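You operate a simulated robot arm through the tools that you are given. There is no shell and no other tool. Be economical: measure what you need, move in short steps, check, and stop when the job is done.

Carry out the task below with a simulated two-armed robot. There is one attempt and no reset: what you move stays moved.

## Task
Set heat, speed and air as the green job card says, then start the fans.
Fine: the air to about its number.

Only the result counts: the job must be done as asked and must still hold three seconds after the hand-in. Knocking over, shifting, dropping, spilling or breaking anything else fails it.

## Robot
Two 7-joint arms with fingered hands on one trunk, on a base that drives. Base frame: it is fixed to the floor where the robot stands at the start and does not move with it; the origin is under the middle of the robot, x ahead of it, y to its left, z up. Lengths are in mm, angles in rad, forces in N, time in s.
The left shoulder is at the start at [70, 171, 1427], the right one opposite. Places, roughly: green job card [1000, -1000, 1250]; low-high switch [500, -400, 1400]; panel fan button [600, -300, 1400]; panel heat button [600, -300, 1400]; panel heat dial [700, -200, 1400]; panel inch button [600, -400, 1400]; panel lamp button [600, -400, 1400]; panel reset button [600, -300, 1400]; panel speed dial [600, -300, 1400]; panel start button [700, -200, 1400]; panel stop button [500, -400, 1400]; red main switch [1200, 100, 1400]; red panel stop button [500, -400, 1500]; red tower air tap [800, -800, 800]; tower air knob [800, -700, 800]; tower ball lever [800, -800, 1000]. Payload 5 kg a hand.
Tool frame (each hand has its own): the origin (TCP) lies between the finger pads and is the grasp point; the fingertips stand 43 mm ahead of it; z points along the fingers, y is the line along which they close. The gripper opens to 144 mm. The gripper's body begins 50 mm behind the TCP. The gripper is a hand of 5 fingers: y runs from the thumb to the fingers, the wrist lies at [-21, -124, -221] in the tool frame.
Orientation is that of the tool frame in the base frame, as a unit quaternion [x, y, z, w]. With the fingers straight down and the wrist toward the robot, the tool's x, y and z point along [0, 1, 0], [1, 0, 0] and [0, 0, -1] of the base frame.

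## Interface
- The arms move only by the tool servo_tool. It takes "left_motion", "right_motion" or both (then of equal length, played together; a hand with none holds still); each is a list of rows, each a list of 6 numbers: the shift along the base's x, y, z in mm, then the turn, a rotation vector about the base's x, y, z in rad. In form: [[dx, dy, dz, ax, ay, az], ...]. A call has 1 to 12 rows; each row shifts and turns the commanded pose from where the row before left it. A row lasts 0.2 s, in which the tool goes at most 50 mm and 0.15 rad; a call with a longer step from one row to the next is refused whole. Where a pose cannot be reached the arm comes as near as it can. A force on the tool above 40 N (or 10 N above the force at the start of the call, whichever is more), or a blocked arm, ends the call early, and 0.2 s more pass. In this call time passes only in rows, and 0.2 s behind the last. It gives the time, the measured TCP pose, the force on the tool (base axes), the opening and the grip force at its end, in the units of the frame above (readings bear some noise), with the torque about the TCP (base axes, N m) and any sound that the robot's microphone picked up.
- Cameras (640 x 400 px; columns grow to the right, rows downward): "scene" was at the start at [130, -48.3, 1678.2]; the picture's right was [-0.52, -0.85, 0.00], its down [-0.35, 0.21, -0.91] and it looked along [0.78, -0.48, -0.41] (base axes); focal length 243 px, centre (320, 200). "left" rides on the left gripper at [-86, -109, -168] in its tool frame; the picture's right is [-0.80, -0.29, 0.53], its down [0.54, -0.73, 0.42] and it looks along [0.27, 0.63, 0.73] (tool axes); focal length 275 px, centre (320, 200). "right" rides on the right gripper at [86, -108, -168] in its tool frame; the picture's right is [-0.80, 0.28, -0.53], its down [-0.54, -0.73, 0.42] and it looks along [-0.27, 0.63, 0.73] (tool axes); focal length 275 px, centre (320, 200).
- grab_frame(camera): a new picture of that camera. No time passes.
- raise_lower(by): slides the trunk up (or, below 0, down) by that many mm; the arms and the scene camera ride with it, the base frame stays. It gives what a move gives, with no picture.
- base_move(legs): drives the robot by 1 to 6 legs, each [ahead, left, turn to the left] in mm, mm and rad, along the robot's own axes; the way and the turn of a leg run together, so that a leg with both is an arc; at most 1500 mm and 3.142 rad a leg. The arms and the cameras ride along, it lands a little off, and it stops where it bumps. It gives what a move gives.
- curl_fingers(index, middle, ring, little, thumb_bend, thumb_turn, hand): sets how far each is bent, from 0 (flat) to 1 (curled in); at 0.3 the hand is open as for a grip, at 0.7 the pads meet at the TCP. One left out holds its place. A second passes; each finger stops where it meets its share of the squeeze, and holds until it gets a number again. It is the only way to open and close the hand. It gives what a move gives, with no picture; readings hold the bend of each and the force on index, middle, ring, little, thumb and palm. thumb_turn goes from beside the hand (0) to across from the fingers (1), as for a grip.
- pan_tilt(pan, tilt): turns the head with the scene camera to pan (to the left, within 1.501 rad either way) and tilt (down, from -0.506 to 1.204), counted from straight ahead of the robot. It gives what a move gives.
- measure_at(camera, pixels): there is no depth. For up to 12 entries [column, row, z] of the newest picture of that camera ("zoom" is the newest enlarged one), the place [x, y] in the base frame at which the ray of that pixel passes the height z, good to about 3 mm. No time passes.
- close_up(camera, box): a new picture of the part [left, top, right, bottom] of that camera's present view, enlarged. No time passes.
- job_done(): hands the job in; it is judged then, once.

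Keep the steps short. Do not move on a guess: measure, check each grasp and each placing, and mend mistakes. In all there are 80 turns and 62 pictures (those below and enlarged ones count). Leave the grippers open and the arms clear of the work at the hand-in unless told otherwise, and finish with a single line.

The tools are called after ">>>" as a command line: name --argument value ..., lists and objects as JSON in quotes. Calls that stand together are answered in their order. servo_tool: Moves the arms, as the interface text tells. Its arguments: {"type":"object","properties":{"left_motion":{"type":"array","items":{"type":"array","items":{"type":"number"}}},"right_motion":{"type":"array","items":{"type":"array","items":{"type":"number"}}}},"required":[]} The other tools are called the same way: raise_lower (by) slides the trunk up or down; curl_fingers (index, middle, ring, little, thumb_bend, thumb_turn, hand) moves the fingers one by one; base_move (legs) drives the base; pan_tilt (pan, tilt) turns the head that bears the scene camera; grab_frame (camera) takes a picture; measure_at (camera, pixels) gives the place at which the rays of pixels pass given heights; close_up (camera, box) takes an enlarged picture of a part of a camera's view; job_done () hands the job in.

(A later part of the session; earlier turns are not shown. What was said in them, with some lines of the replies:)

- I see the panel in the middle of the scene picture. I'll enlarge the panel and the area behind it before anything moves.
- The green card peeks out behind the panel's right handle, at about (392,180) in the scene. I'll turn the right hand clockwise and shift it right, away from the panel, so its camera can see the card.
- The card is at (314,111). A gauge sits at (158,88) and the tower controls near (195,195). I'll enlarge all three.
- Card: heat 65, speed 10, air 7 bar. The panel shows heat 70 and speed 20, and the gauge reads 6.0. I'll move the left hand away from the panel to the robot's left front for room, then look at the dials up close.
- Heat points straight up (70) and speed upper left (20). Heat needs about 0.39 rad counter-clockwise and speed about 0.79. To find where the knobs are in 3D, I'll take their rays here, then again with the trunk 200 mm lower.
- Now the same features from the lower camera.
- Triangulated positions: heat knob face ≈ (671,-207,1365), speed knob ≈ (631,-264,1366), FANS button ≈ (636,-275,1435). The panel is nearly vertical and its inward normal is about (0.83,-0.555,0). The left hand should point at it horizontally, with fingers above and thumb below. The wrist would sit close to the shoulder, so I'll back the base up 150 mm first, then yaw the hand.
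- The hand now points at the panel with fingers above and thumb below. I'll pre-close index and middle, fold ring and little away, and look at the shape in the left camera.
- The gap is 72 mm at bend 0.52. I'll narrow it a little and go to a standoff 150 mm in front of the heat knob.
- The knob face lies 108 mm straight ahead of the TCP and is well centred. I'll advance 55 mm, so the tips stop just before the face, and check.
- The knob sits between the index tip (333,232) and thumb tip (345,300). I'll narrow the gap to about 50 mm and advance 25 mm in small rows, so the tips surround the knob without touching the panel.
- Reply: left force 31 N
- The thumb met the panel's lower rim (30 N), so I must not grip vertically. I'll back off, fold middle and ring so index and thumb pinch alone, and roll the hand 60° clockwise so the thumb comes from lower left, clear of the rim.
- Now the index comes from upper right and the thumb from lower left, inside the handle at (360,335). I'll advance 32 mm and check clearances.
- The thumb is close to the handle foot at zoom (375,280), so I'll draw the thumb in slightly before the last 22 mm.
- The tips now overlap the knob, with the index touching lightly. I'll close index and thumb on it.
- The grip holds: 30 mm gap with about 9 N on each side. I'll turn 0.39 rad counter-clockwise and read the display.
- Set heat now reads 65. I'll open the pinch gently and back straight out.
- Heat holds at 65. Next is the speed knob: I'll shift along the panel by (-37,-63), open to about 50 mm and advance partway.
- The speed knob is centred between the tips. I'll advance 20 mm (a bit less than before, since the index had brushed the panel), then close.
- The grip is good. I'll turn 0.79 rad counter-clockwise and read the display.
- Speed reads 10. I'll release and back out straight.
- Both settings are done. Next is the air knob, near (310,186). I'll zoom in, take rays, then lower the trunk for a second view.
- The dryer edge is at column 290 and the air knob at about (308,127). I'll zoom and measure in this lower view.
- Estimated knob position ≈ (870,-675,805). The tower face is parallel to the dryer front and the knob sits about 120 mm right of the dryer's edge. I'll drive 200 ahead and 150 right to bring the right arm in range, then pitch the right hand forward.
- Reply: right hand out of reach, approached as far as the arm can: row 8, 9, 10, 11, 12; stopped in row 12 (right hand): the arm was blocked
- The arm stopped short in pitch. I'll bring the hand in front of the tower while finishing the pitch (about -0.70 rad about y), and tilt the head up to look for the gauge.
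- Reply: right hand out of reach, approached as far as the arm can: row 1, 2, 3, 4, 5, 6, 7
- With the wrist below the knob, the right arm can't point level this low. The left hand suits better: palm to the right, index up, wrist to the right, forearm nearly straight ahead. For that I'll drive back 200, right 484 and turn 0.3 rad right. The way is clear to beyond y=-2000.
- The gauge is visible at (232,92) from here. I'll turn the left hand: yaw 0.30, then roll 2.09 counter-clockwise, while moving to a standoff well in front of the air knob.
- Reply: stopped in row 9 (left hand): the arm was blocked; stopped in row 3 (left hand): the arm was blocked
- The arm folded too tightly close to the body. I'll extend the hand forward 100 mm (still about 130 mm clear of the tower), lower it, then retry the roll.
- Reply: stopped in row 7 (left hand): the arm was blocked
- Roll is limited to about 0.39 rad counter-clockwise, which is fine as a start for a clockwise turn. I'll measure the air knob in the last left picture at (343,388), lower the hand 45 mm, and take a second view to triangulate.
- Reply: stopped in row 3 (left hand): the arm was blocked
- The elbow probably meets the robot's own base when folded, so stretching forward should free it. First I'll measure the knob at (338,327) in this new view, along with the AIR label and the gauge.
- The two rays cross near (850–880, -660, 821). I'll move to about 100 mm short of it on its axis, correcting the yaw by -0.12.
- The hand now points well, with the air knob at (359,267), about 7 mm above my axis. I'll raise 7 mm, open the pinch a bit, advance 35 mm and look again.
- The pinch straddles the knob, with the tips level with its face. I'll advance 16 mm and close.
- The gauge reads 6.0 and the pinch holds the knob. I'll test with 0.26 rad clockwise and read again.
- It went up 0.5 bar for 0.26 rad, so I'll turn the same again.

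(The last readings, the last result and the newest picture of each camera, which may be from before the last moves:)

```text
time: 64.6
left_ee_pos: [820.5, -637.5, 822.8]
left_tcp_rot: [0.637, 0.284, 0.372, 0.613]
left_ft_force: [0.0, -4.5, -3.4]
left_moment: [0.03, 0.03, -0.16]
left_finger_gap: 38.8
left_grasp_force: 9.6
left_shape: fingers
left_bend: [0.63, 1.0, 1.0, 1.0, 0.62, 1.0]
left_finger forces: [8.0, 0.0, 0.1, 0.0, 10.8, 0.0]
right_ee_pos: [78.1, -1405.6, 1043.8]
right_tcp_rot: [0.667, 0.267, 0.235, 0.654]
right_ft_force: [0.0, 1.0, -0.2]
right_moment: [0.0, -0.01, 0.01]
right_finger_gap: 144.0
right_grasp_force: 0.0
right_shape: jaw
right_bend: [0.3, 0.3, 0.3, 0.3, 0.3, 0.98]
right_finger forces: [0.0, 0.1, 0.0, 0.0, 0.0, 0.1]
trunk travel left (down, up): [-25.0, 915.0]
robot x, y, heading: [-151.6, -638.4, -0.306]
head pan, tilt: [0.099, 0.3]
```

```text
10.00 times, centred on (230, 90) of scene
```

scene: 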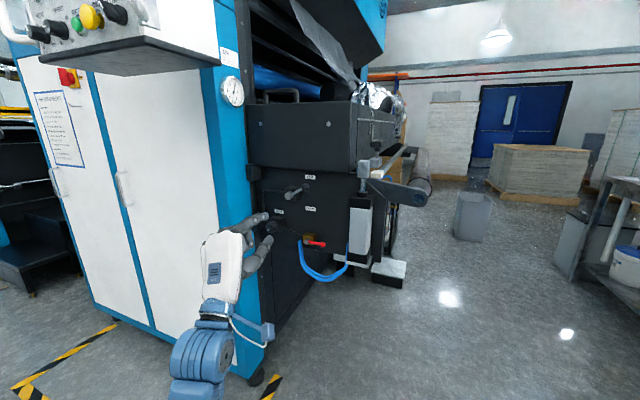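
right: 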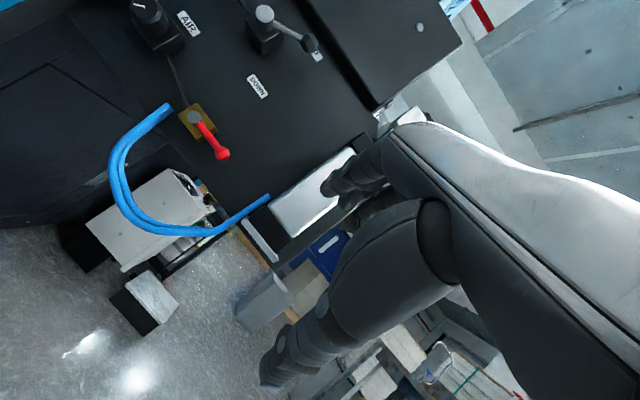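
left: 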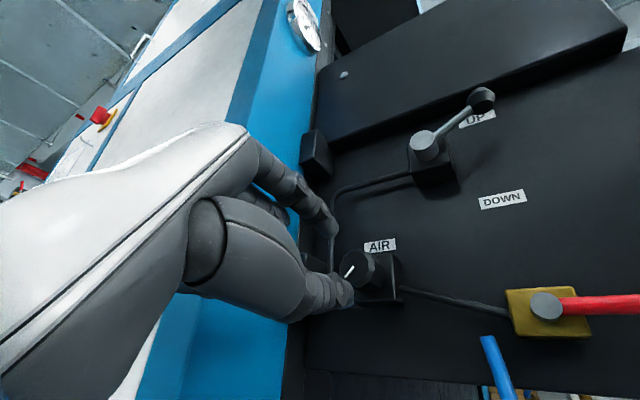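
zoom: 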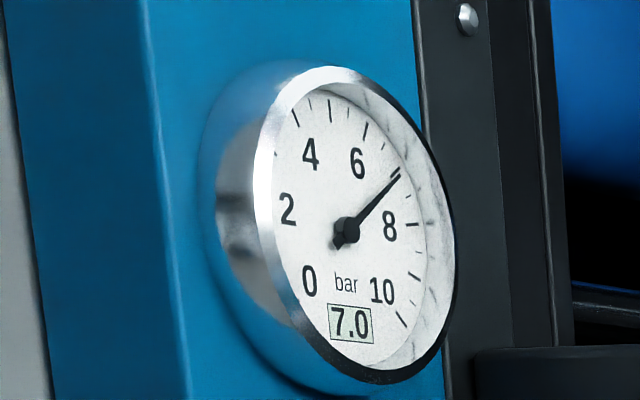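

The gauge reads 7.0. I'll open the pinch, back out 60 mm along the axis, then reread the gauge.

>>> curl_fingers --hand "left" --index 0.56 --thumb_bend 0.56

>>> servo_tool --left_motion '[[-8.3, 5.55, 0, 0, 0, 0], [-8.3, 5.55, 0, 0, 0, 0], [-16.6, 11.1, 0, 0, 0, 0], [-16.6, 11.1, 0, 0, 0, 0]]'

>>> close_up --camera "scene" --box '[210, 70, 250, 110]'

```text
time: 65.6
left_ee_pos: [821.0, -637.4, 822.3]
left_tcp_rot: [0.637, 0.284, 0.372, 0.613]
left_ft_force: [-0.1, 0.9, 0.4]
left_moment: [0.01, 0.01, 0.0]
left_finger_gap: 56.3
left_grasp_force: 0.1
left_shape: fingers
left_bend: [0.56, 1.0, 1.0, 1.0, 0.56, 1.0]
left_finger forces: [0.1, 0.0, 0.0, 0.0, 0.0, 0.1]
right_ee_pos: [78.0, -1407.1, 1043.5]
right_tcp_rot: [0.666, 0.266, 0.236, 0.655]
right_ft_force: [-0.1, 0.0, -0.3]
right_moment: [0.04, -0.04, 0.01]
right_finger_gap: 143.8
right_grasp_force: 0.0
right_shape: jaw
right_bend: [0.3, 0.3, 0.3, 0.3, 0.3, 0.98]
right_finger forces: [0.0, 0.0, 0.0, 0.0, 0.0, 0.0]
trunk travel left (down, up): [-25.0, 915.0]
robot x, y, heading: [-149.5, -634.6, -0.304]
head pan, tilt: [0.099, 0.3]
```

```text
time: 66.6
left_ee_pos: [771.2, -604.5, 822.4]
left_tcp_rot: [0.636, 0.284, 0.373, 0.613]
left_ft_force: [0.5, 0.0, 0.4]
left_moment: [0.03, 0.0, -0.01]
left_finger_gap: 56.2
left_grasp_force: 0.0
left_shape: fingers
left_bend: [0.56, 1.0, 1.0, 1.0, 0.56, 1.0]
left_finger forces: [0.0, 0.0, 0.1, 0.1, 0.0, 0.0]
right_ee_pos: [77.8, -1405.3, 1043.0]
right_tcp_rot: [0.667, 0.266, 0.236, 0.655]
right_ft_force: [0.1, 0.6, -0.3]
right_moment: [0.0, -0.03, 0.01]
right_finger_gap: 143.7
right_grasp_force: 0.0
right_shape: jaw
right_bend: [0.3, 0.3, 0.3, 0.3, 0.3, 0.98]
right_finger forces: [0.0, 0.0, 0.0, 0.0, 0.0, 0.0]
trunk travel left (down, up): [-25.0, 915.0]
robot x, y, heading: [-150.1, -634.3, -0.303]
head pan, tilt: [0.099, 0.3]
```

```text
10.00 times, centred on (230, 90) of scene
```

zoom: 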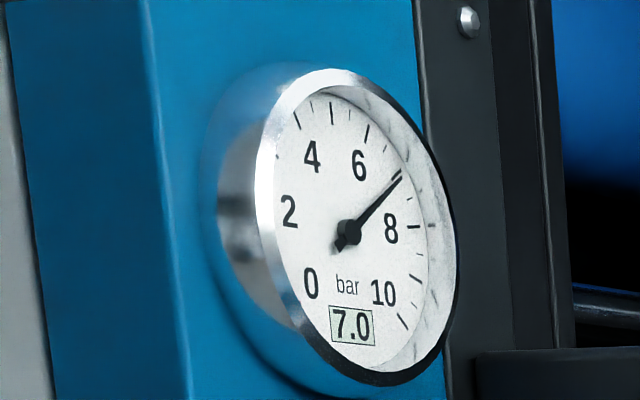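

It still reads 7.0. Now I'll return to the panel for the FANS button: back out, slide left, turn back, then raise the trunk 300.

>>> base_move --legs '[[-100, 0, 0], [-179, 572, 0], [0, 0, 0.303], [95, 0, 0]]'

>>> raise_lower --by 300

```text
time: 72.4
left_ee_pos: [717.2, 311.4, 820.3]
left_tcp_rot: [0.586, 0.379, 0.461, 0.548]
left_ft_force: [0.7, -0.5, -0.4]
left_moment: [-0.02, -0.05, -0.03]
left_finger_gap: 56.2
left_grasp_force: 0.0
left_shape: fingers
left_bend: [0.56, 1.0, 1.0, 1.0, 0.56, 1.0]
left_finger forces: [0.1, 0.1, 0.0, 0.0, 0.0, 0.0]
right_ee_pos: [304.1, -664.5, 1042.5]
right_tcp_rot: [0.617, 0.369, 0.335, 0.609]
right_ft_force: [0.7, -0.1, 0.2]
right_moment: [-0.02, -0.01, -0.04]
right_finger_gap: 144.1
right_grasp_force: 0.1
right_shape: jaw
right_bend: [0.3, 0.3, 0.3, 0.3, 0.3, 0.98]
right_finger forces: [0.0, 0.1, 0.0, 0.1, 0.0, 0.0]
trunk travel left (down, up): [-25.0, 915.0]
robot x, y, heading: [-152.0, -1.7, 0.011]
head pan, tilt: [0.099, 0.3]
```

```text
time: 75.4
left_ee_pos: [717.7, 312.0, 1121.2]
left_tcp_rot: [0.585, 0.38, 0.462, 0.548]
left_ft_force: [-0.6, -0.2, -0.5]
left_moment: [0.0, -0.02, 0.02]
left_finger_gap: 56.0
left_grasp_force: 0.1
left_shape: fingers
left_bend: [0.56, 1.0, 1.0, 1.0, 0.56, 1.0]
left_finger forces: [0.0, 0.1, 0.0, 0.0, 0.1, 0.0]
right_ee_pos: [305.3, -665.0, 1343.6]
right_tcp_rot: [0.617, 0.368, 0.335, 0.61]
right_ft_force: [-0.5, -0.7, 0.4]
right_moment: [0.01, 0.0, 0.0]
right_finger_gap: 144.1
right_grasp_force: 0.1
right_shape: jaw
right_bend: [0.3, 0.3, 0.3, 0.3, 0.3, 0.98]
right_finger forces: [0.0, 0.0, 0.0, 0.0, 0.0, 0.0]
trunk travel left (down, up): [-325.0, 615.0]
robot x, y, heading: [-151.8, -4.9, 0.01]
head pan, tilt: [0.099, 0.3]
```

The base is back. I'll fold the thumb so only the index points forward, bring the hand up and over to about 100 mm in front of FANS, and point the head at the panel again.

>>> curl_fingers --hand "left" --index 0.56 --thumb_bend 1

>>> servo_tool --left_motion '[[-16, -18, 23, 0, 0, -0.0246], [-16, -18, 23, 0, 0, -0.0246], [-16, -18, 23, 0, 0, -0.0246], [-16, -18, 23, 0, 0, -0.0246], [-16, -18, 23, 0, 0, -0.0246], [-16, -18, 23, 0, 0, -0.0246], [-16, -18, 23, 0, 0, -0.0246], [-16, -18, 23, 0, 0, -0.0246], [-16, -18, 23, 0, 0, -0.0246], [-16, -18, 23, 0, 0, -0.0246], [-16, -18, 23, 0, 0, -0.0246], [-16, -18, 23, 0, 0, -0.0246]]'

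>>> servo_tool --left_motion '[[0, -35, 0, 0, 0, 0], [0, -35, 0, 0, 0, 0], [0, -35, 0, 0, 0, 0], [0, -35, 0, 0, 0, 0], [0, -35, 0, 0, 0, 0], [0, -35, 0, 0, 0, 0], [0, -35, 0, 0, 0, 0], [0, -35, 0, 0, 0, 0]]'

>>> pan_tilt --pan -0.5 --tilt 0.25

>>> grab_frame --camera "left"

>>> grab_frame --camera "scene"

```text
time: 76.4
left_ee_pos: [716.2, 310.1, 1120.4]
left_tcp_rot: [0.585, 0.379, 0.463, 0.547]
left_ft_force: [0.1, -0.4, -0.4]
left_moment: [0.0, -0.04, -0.01]
left_finger_gap: 22.9
left_grasp_force: 0.1
left_shape: fingers
left_bend: [0.48, 1.0, 1.0, 1.0, 0.9, 1.0]
left_finger forces: [0.0, 0.0, 0.0, 0.0, 0.0, 0.0]
right_ee_pos: [304.5, -664.5, 1342.5]
right_tcp_rot: [0.617, 0.367, 0.336, 0.61]
right_ft_force: [-0.6, 0.4, -0.8]
right_moment: [-0.01, 0.01, -0.01]
right_finger_gap: 144.0
right_grasp_force: 0.2
right_shape: jaw
right_bend: [0.3, 0.3, 0.3, 0.3, 0.3, 0.98]
right_finger forces: [0.0, 0.0, 0.1, 0.1, 0.1, 0.0]
trunk travel left (down, up): [-325.0, 615.0]
robot x, y, heading: [-149.3, 0.7, 0.013]
head pan, tilt: [0.099, 0.3]
```

```text
time: 79.0
left_ee_pos: [524.3, 93.6, 1397.1]
left_tcp_rot: [0.634, 0.29, 0.378, 0.609]
left_ft_force: [-0.7, -0.9, -0.7]
left_moment: [0.02, -0.02, 0.01]
left_finger_gap: 22.7
left_grasp_force: 0.0
left_shape: fingers
left_bend: [0.48, 1.0, 1.0, 1.0, 0.9, 1.0]
left_finger forces: [0.0, 0.0, 0.0, 0.0, 0.0, 0.1]
right_ee_pos: [304.0, -665.9, 1341.6]
right_tcp_rot: [0.618, 0.366, 0.335, 0.61]
right_ft_force: [0.4, -0.6, -0.4]
right_moment: [0.02, -0.03, 0.04]
right_finger_gap: 143.9
right_grasp_force: 0.1
right_shape: jaw
right_bend: [0.3, 0.3, 0.3, 0.3, 0.3, 0.98]
right_finger forces: [0.0, 0.0, 0.0, 0.0, 0.0, 0.0]
trunk travel left (down, up): [-325.0, 615.0]
robot x, y, heading: [-147.5, -3.2, 0.009]
head pan, tilt: [0.099, 0.3]
```

```text
time: 80.8
left_ee_pos: [521.6, -188.2, 1397.1]
left_tcp_rot: [0.635, 0.289, 0.378, 0.609]
left_ft_force: [0.5, -0.7, 0.1]
left_moment: [-0.03, -0.02, 0.03]
left_finger_gap: 23.0
left_grasp_force: 0.0
left_shape: fingers
left_bend: [0.48, 1.0, 1.0, 1.0, 0.9, 1.0]
left_finger forces: [0.1, 0.0, 0.1, 0.0, 0.1, 0.0]
right_ee_pos: [305.1, -667.3, 1341.8]
right_tcp_rot: [0.618, 0.367, 0.335, 0.61]
right_ft_force: [1.0, -0.3, -0.2]
right_moment: [-0.01, 0.02, 0.04]
right_finger_gap: 143.9
right_grasp_force: 0.1
right_shape: jaw
right_bend: [0.3, 0.3, 0.3, 0.3, 0.3, 0.98]
right_finger forces: [0.0, 0.0, 0.0, 0.1, 0.0, 0.0]
trunk travel left (down, up): [-325.0, 615.0]
robot x, y, heading: [-149.8, -3.2, 0.013]
head pan, tilt: [0.099, 0.3]
```

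```text
time: 81.8
left_ee_pos: [523.8, -186.1, 1397.4]
left_tcp_rot: [0.634, 0.29, 0.378, 0.609]
left_ft_force: [0.1, -0.4, 0.9]
left_moment: [0.0, 0.01, -0.02]
left_finger_gap: 23.1
left_grasp_force: 0.1
left_shape: fingers
left_bend: [0.48, 1.0, 1.0, 1.0, 0.9, 1.0]
left_finger forces: [0.1, 0.0, 0.0, 0.0, 0.0, 0.1]
right_ee_pos: [303.6, -664.8, 1343.9]
right_tcp_rot: [0.617, 0.368, 0.336, 0.61]
right_ft_force: [0.0, 0.6, -0.5]
right_moment: [0.01, 0.03, 0.03]
right_finger_gap: 143.8
right_grasp_force: 0.1
right_shape: jaw
right_bend: [0.3, 0.3, 0.3, 0.3, 0.3, 0.98]
right_finger forces: [0.0, 0.0, 0.0, 0.0, 0.0, 0.0]
trunk travel left (down, up): [-325.0, 615.0]
robot x, y, heading: [-149.4, -5.6, 0.012]
head pan, tilt: [-0.499, 0.25]
```

```text
11 pictures are left
```

left: 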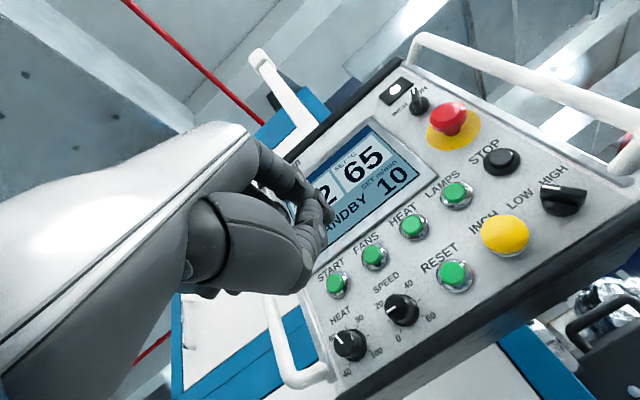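

```text
10 pictures are left
```

scene: 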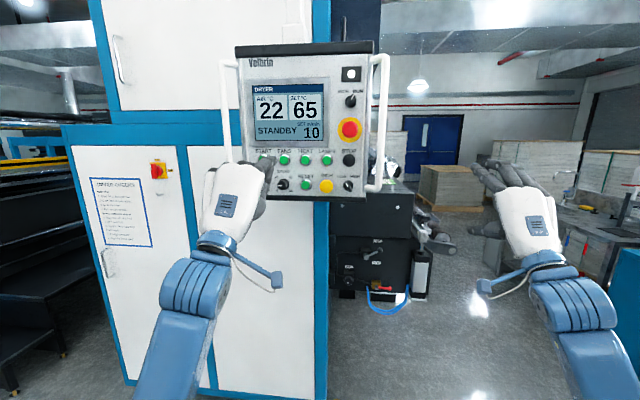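

The folded thumb pushed against the index. I'll swing the thumb beside the hand instead and set the index again.

>>> curl_fingers --hand "left" --thumb_bend 0.3 --thumb_turn 0

>>> curl_fingers --hand "left" --index 0.56

>>> grab_frame --camera "left"

```text
time: 82.8
left_ee_pos: [522.4, -185.5, 1397.7]
left_tcp_rot: [0.635, 0.289, 0.377, 0.61]
left_ft_force: [-0.1, 0.4, 0.7]
left_moment: [0.02, 0.0, 0.02]
left_finger_gap: 188.6
left_grasp_force: 0.1
left_shape: fingers
left_bend: [0.56, 1.0, 1.0, 1.0, 0.3, 0.0]
left_finger forces: [0.1, 0.0, 0.1, 0.0, 0.0, 0.1]
right_ee_pos: [304.2, -664.4, 1342.8]
right_tcp_rot: [0.617, 0.367, 0.336, 0.61]
right_ft_force: [0.5, -0.2, -0.1]
right_moment: [0.02, -0.01, -0.01]
right_finger_gap: 144.0
right_grasp_force: 0.0
right_shape: jaw
right_bend: [0.3, 0.3, 0.3, 0.3, 0.3, 0.98]
right_finger forces: [0.0, 0.0, 0.0, 0.1, 0.1, 0.1]
trunk travel left (down, up): [-325.0, 615.0]
robot x, y, heading: [-148.3, -3.5, 0.01]
head pan, tilt: [-0.499, 0.25]
```

```text
time: 83.8
left_ee_pos: [522.6, -186.6, 1396.0]
left_tcp_rot: [0.635, 0.289, 0.376, 0.61]
left_ft_force: [-0.2, 0.4, 1.1]
left_moment: [-0.03, 0.02, 0.0]
left_finger_gap: 188.4
left_grasp_force: 0.0
left_shape: fingers
left_bend: [0.56, 1.0, 1.0, 1.0, 0.3, 0.0]
left_finger forces: [0.0, 0.1, 0.1, 0.0, 0.0, 0.0]
right_ee_pos: [303.8, -664.8, 1342.3]
right_tcp_rot: [0.617, 0.367, 0.336, 0.61]
right_ft_force: [0.0, 0.5, -0.2]
right_moment: [0.0, -0.01, 0.02]
right_finger_gap: 143.7
right_grasp_force: 0.0
right_shape: jaw
right_bend: [0.3, 0.3, 0.3, 0.3, 0.3, 0.98]
right_finger forces: [0.0, 0.0, 0.0, 0.0, 0.0, 0.0]
trunk travel left (down, up): [-325.0, 615.0]
robot x, y, heading: [-147.3, -3.5, 0.008]
head pan, tilt: [-0.499, 0.25]
```

```text
9 pictures are left
```

left: 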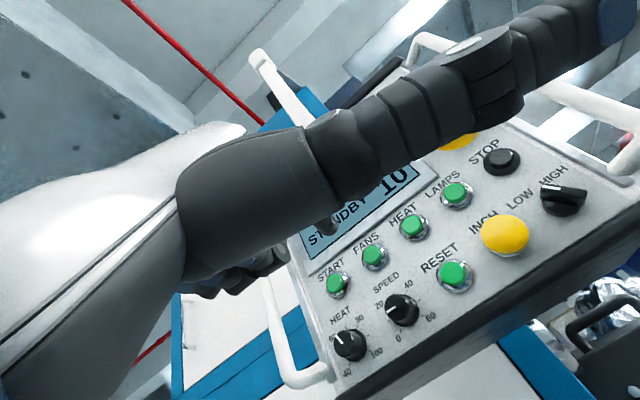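

The sideways thumb could meet the red stop button, so I'll set it opposed and fully open instead. That puts it well below the panel's lower edge.

>>> curl_fingers --hand "left" --thumb_bend 0 --thumb_turn 1

>>> grab_frame --camera "left"

```text
time: 84.8
left_ee_pos: [523.1, -186.5, 1397.4]
left_tcp_rot: [0.634, 0.29, 0.377, 0.609]
left_ft_force: [0.1, -0.8, 0.0]
left_moment: [0.0, 0.0, -0.03]
left_finger_gap: 133.0
left_grasp_force: 0.1
left_shape: fingers
left_bend: [0.56, 1.0, 1.0, 1.0, 0.0, 0.95]
left_finger forces: [0.0, 0.1, 0.1, 0.0, 0.0, 0.0]
right_ee_pos: [303.0, -666.0, 1344.0]
right_tcp_rot: [0.617, 0.367, 0.335, 0.61]
right_ft_force: [0.0, 0.4, 0.1]
right_moment: [0.01, 0.0, 0.01]
right_finger_gap: 143.9
right_grasp_force: 0.0
right_shape: jaw
right_bend: [0.3, 0.3, 0.3, 0.3, 0.3, 0.98]
right_finger forces: [0.0, 0.0, 0.0, 0.1, 0.0, 0.1]
trunk travel left (down, up): [-325.0, 615.0]
robot x, y, heading: [-150.4, -3.1, 0.014]
head pan, tilt: [-0.499, 0.25]
```

```text
8 pictures are left
```

left: 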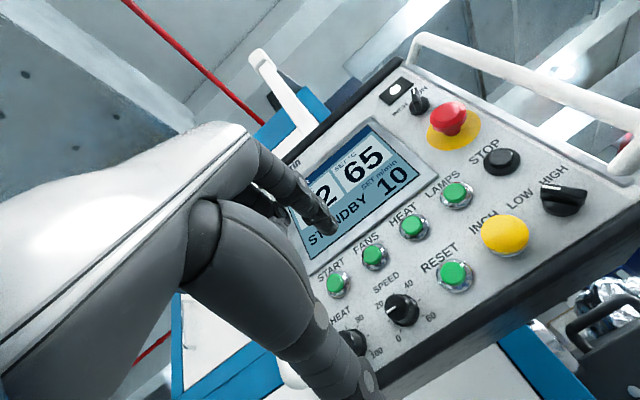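

The index tip at (328,228) lines up with FANS at (373,254) along the pointing axis: the button is 101 mm ahead of the tip and within a few mm sideways. I'll advance 88 mm and check.

>>> servo_tool --left_motion '[[24.4, -16.4, 0.8, 0, 0, 0], [24.4, -16.4, 0.8, 0, 0, 0], [24.4, -16.4, 0.8, 0, 0, 0]]'

>>> close_up --camera "left" --box '[240, 130, 460, 330]'

```text
time: 85.6
left_ee_pos: [596.5, -237.0, 1397.8]
left_tcp_rot: [0.635, 0.289, 0.378, 0.609]
left_ft_force: [0.3, 0.3, -0.6]
left_moment: [-0.01, 0.0, -0.02]
left_finger_gap: 133.0
left_grasp_force: 0.2
left_shape: fingers
left_bend: [0.56, 1.0, 1.0, 1.0, 0.0, 0.95]
left_finger forces: [0.0, 0.1, 0.0, 0.0, 0.0, 0.0]
right_ee_pos: [304.4, -665.3, 1342.4]
right_tcp_rot: [0.617, 0.368, 0.335, 0.61]
right_ft_force: [0.4, -0.5, -0.7]
right_moment: [-0.01, -0.04, 0.03]
right_finger_gap: 143.9
right_grasp_force: 0.0
right_shape: jaw
right_bend: [0.3, 0.3, 0.3, 0.3, 0.3, 0.98]
right_finger forces: [0.0, 0.0, 0.0, 0.0, 0.0, 0.0]
trunk travel left (down, up): [-325.0, 615.0]
robot x, y, heading: [-151.6, -2.5, 0.009]
head pan, tilt: [-0.499, 0.25]
```

```text
2.00 times, centred on (350, 230) of left
```

zoom: 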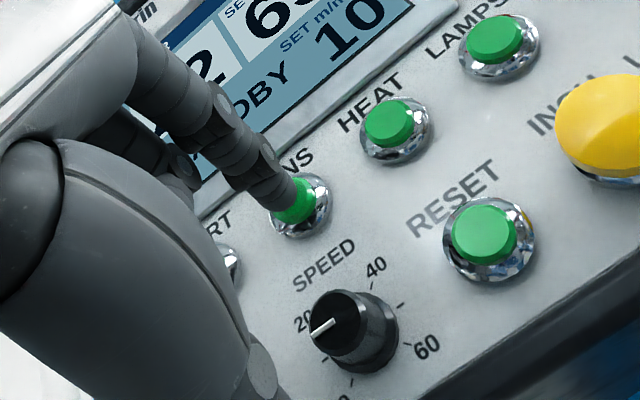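

The tip is right in front of FANS at zoom (285,205). I'll press in 3 mm steps.

>>> servo_tool --left_motion '[[2.5, -1.66, 0, 0, 0, 0], [2.5, -1.66, 0, 0, 0, 0], [2.5, -1.66, 0, 0, 0, 0], [2.5, -1.66, 0, 0, 0, 0], [2.5, -1.66, 0, 0, 0, 0], [2.5, -1.66, 0, 0, 0, 0]]'

>>> close_up --camera "scene" --box '[225, 60, 395, 200]'

```text
time: 87.0
left_ee_pos: [606.9, -241.6, 1405.0]
left_tcp_rot: [0.632, 0.288, 0.378, 0.612]
left_ft_force: [-21.8, 15.3, -2.4]
left_moment: [-0.46, -0.76, -0.48]
left_finger_gap: 129.0
left_grasp_force: 13.5
left_shape: fingers
left_bend: [0.58, 1.0, 1.0, 1.0, 0.0, 0.95]
left_finger forces: [26.4, 0.1, 0.1, 0.0, 0.1, 0.0]
right_ee_pos: [300.3, -662.5, 1345.2]
right_tcp_rot: [0.616, 0.367, 0.337, 0.611]
right_ft_force: [-0.1, -1.0, 0.2]
right_moment: [-0.01, 0.02, 0.03]
right_finger_gap: 144.3
right_grasp_force: 0.0
right_shape: jaw
right_bend: [0.3, 0.3, 0.3, 0.3, 0.3, 0.98]
right_finger forces: [0.0, 0.0, 0.0, 0.0, 0.0, 0.0]
trunk travel left (down, up): [-325.0, 615.0]
robot x, y, heading: [-152.6, 0.5, 0.008]
head pan, tilt: [-0.499, 0.25]
heard: click
```

```text
2.86 times, centred on (310, 130) of scene
```

zoom: 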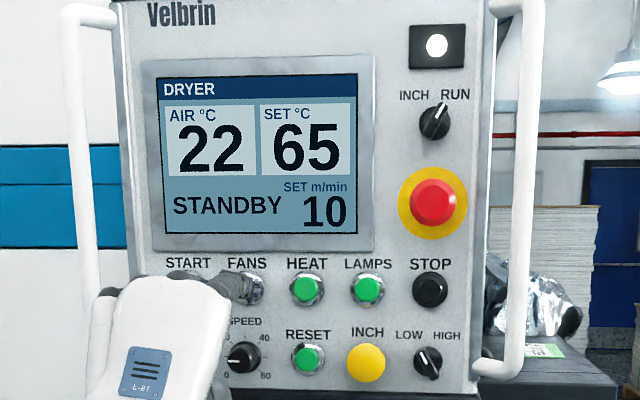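

I heard a click. I'll retract and read the display.

>>> servo_tool --left_motion '[[-12.5, 8.3, 0, 0, 0, 0], [-16.6, 11.1, 0, 0, 0, 0], [-25, 16.6, 0, 0, 0, 0], [-25, 16.6, 0, 0, 0, 0], [-12, 38, 0, 0, 0, 0], [0, 40, 0, 0, 0, 0], [0, 40, 0, 0, 0, 0]]'

>>> close_up --camera "scene" --box '[225, 60, 395, 200]'

```text
time: 88.6
left_ee_pos: [521.9, -71.7, 1399.8]
left_tcp_rot: [0.634, 0.29, 0.377, 0.61]
left_ft_force: [0.4, 0.6, 0.4]
left_moment: [0.01, -0.01, -0.03]
left_finger_gap: 133.0
left_grasp_force: 0.0
left_shape: fingers
left_bend: [0.56, 1.0, 1.0, 1.0, 0.0, 0.95]
left_finger forces: [0.0, 0.0, 0.1, 0.0, 0.0, 0.0]
right_ee_pos: [303.4, -664.5, 1344.3]
right_tcp_rot: [0.617, 0.367, 0.335, 0.611]
right_ft_force: [-0.4, 0.9, 0.8]
right_moment: [0.01, 0.02, -0.04]
right_finger_gap: 144.3
right_grasp_force: 0.0
right_shape: jaw
right_bend: [0.3, 0.3, 0.3, 0.3, 0.3, 0.98]
right_finger forces: [0.0, 0.1, 0.1, 0.1, 0.1, 0.1]
trunk travel left (down, up): [-325.0, 615.0]
robot x, y, heading: [-152.8, -2.0, 0.011]
head pan, tilt: [-0.499, 0.25]
```

```text
2.86 times, centred on (310, 130) of scene
```

zoom: 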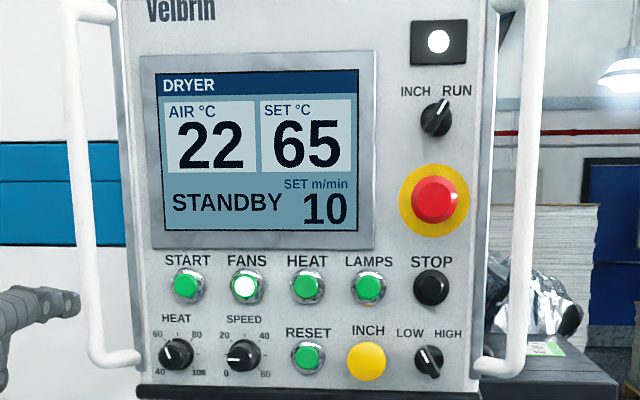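

The FANS button is now lit, and the display shows 65 and 10. I'll open the left hand, which is clear of the panel, and take a final look.

>>> servo_tool --left_motion '[[0, 40, 0, 0, 0, 0], [0, 40, 0, 0, 0, 0], [0, 40, 0, 0, 0, 0]]'

>>> curl_fingers --hand "left" --index 0.3 --middle 0.3 --ring 0.3 --little 0.3 --thumb_bend 0.3 --thumb_turn 1

>>> grab_frame --camera "scene"

```text
time: 89.4
left_ee_pos: [523.2, 49.4, 1401.1]
left_tcp_rot: [0.634, 0.289, 0.377, 0.61]
left_ft_force: [0.0, 0.7, 0.0]
left_moment: [0.02, -0.02, -0.03]
left_finger_gap: 132.7
left_grasp_force: 0.0
left_shape: fingers
left_bend: [0.56, 1.0, 1.0, 1.0, 0.0, 0.95]
left_finger forces: [0.1, 0.1, 0.0, 0.0, 0.1, 0.0]
right_ee_pos: [302.8, -663.8, 1343.2]
right_tcp_rot: [0.617, 0.368, 0.335, 0.611]
right_ft_force: [0.0, -0.4, 0.1]
right_moment: [0.01, 0.07, -0.08]
right_finger_gap: 144.2
right_grasp_force: 0.1
right_shape: jaw
right_bend: [0.3, 0.3, 0.3, 0.3, 0.3, 0.98]
right_finger forces: [0.0, 0.0, 0.1, 0.1, 0.0, 0.0]
trunk travel left (down, up): [-325.0, 615.0]
robot x, y, heading: [-150.7, -5.2, 0.006]
head pan, tilt: [-0.499, 0.25]
```

```text
time: 90.4
left_ee_pos: [524.0, 48.3, 1400.9]
left_tcp_rot: [0.634, 0.29, 0.378, 0.609]
left_ft_force: [0.1, -0.3, -0.1]
left_moment: [0.02, 0.04, 0.01]
left_finger_gap: 149.8
left_grasp_force: 0.1
left_shape: fingers
left_bend: [0.3, 0.3, 0.3, 0.3, 0.3, 0.97]
left_finger forces: [0.1, 0.0, 0.0, 0.0, 0.0, 0.0]
right_ee_pos: [303.1, -665.0, 1343.7]
right_tcp_rot: [0.617, 0.368, 0.335, 0.61]
right_ft_force: [0.3, 1.2, -0.1]
right_moment: [0.01, 0.0, 0.02]
right_finger_gap: 143.9
right_grasp_force: 0.2
right_shape: jaw
right_bend: [0.3, 0.3, 0.3, 0.3, 0.3, 0.98]
right_finger forces: [0.0, 0.0, 0.0, 0.0, 0.1, 0.1]
trunk travel left (down, up): [-325.0, 615.0]
robot x, y, heading: [-155.4, -0.7, 0.009]
head pan, tilt: [-0.499, 0.25]
```

```text
4 pictures are left
```

scene: 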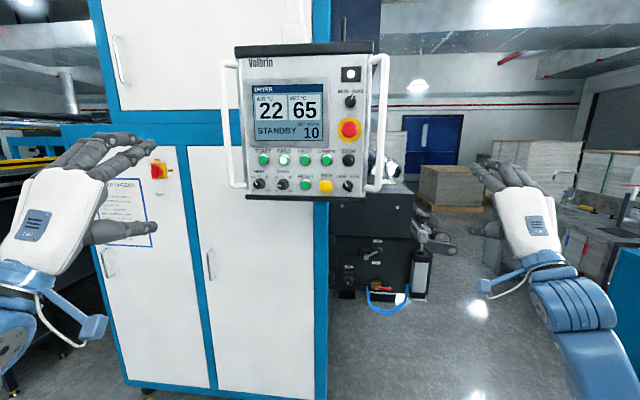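

The FANS lamp is lit, the display shows 65 and 10, the gauge read 7.0 after I let go of the knob, and both hands are open and clear. Handing in.

>>> job_done

```text
The job is handed in.
```

Heat is set to 65 °C, speed to 10 m/min and air to 7.0 bar as the green card says, and the FANS button is lit after I pressed it.
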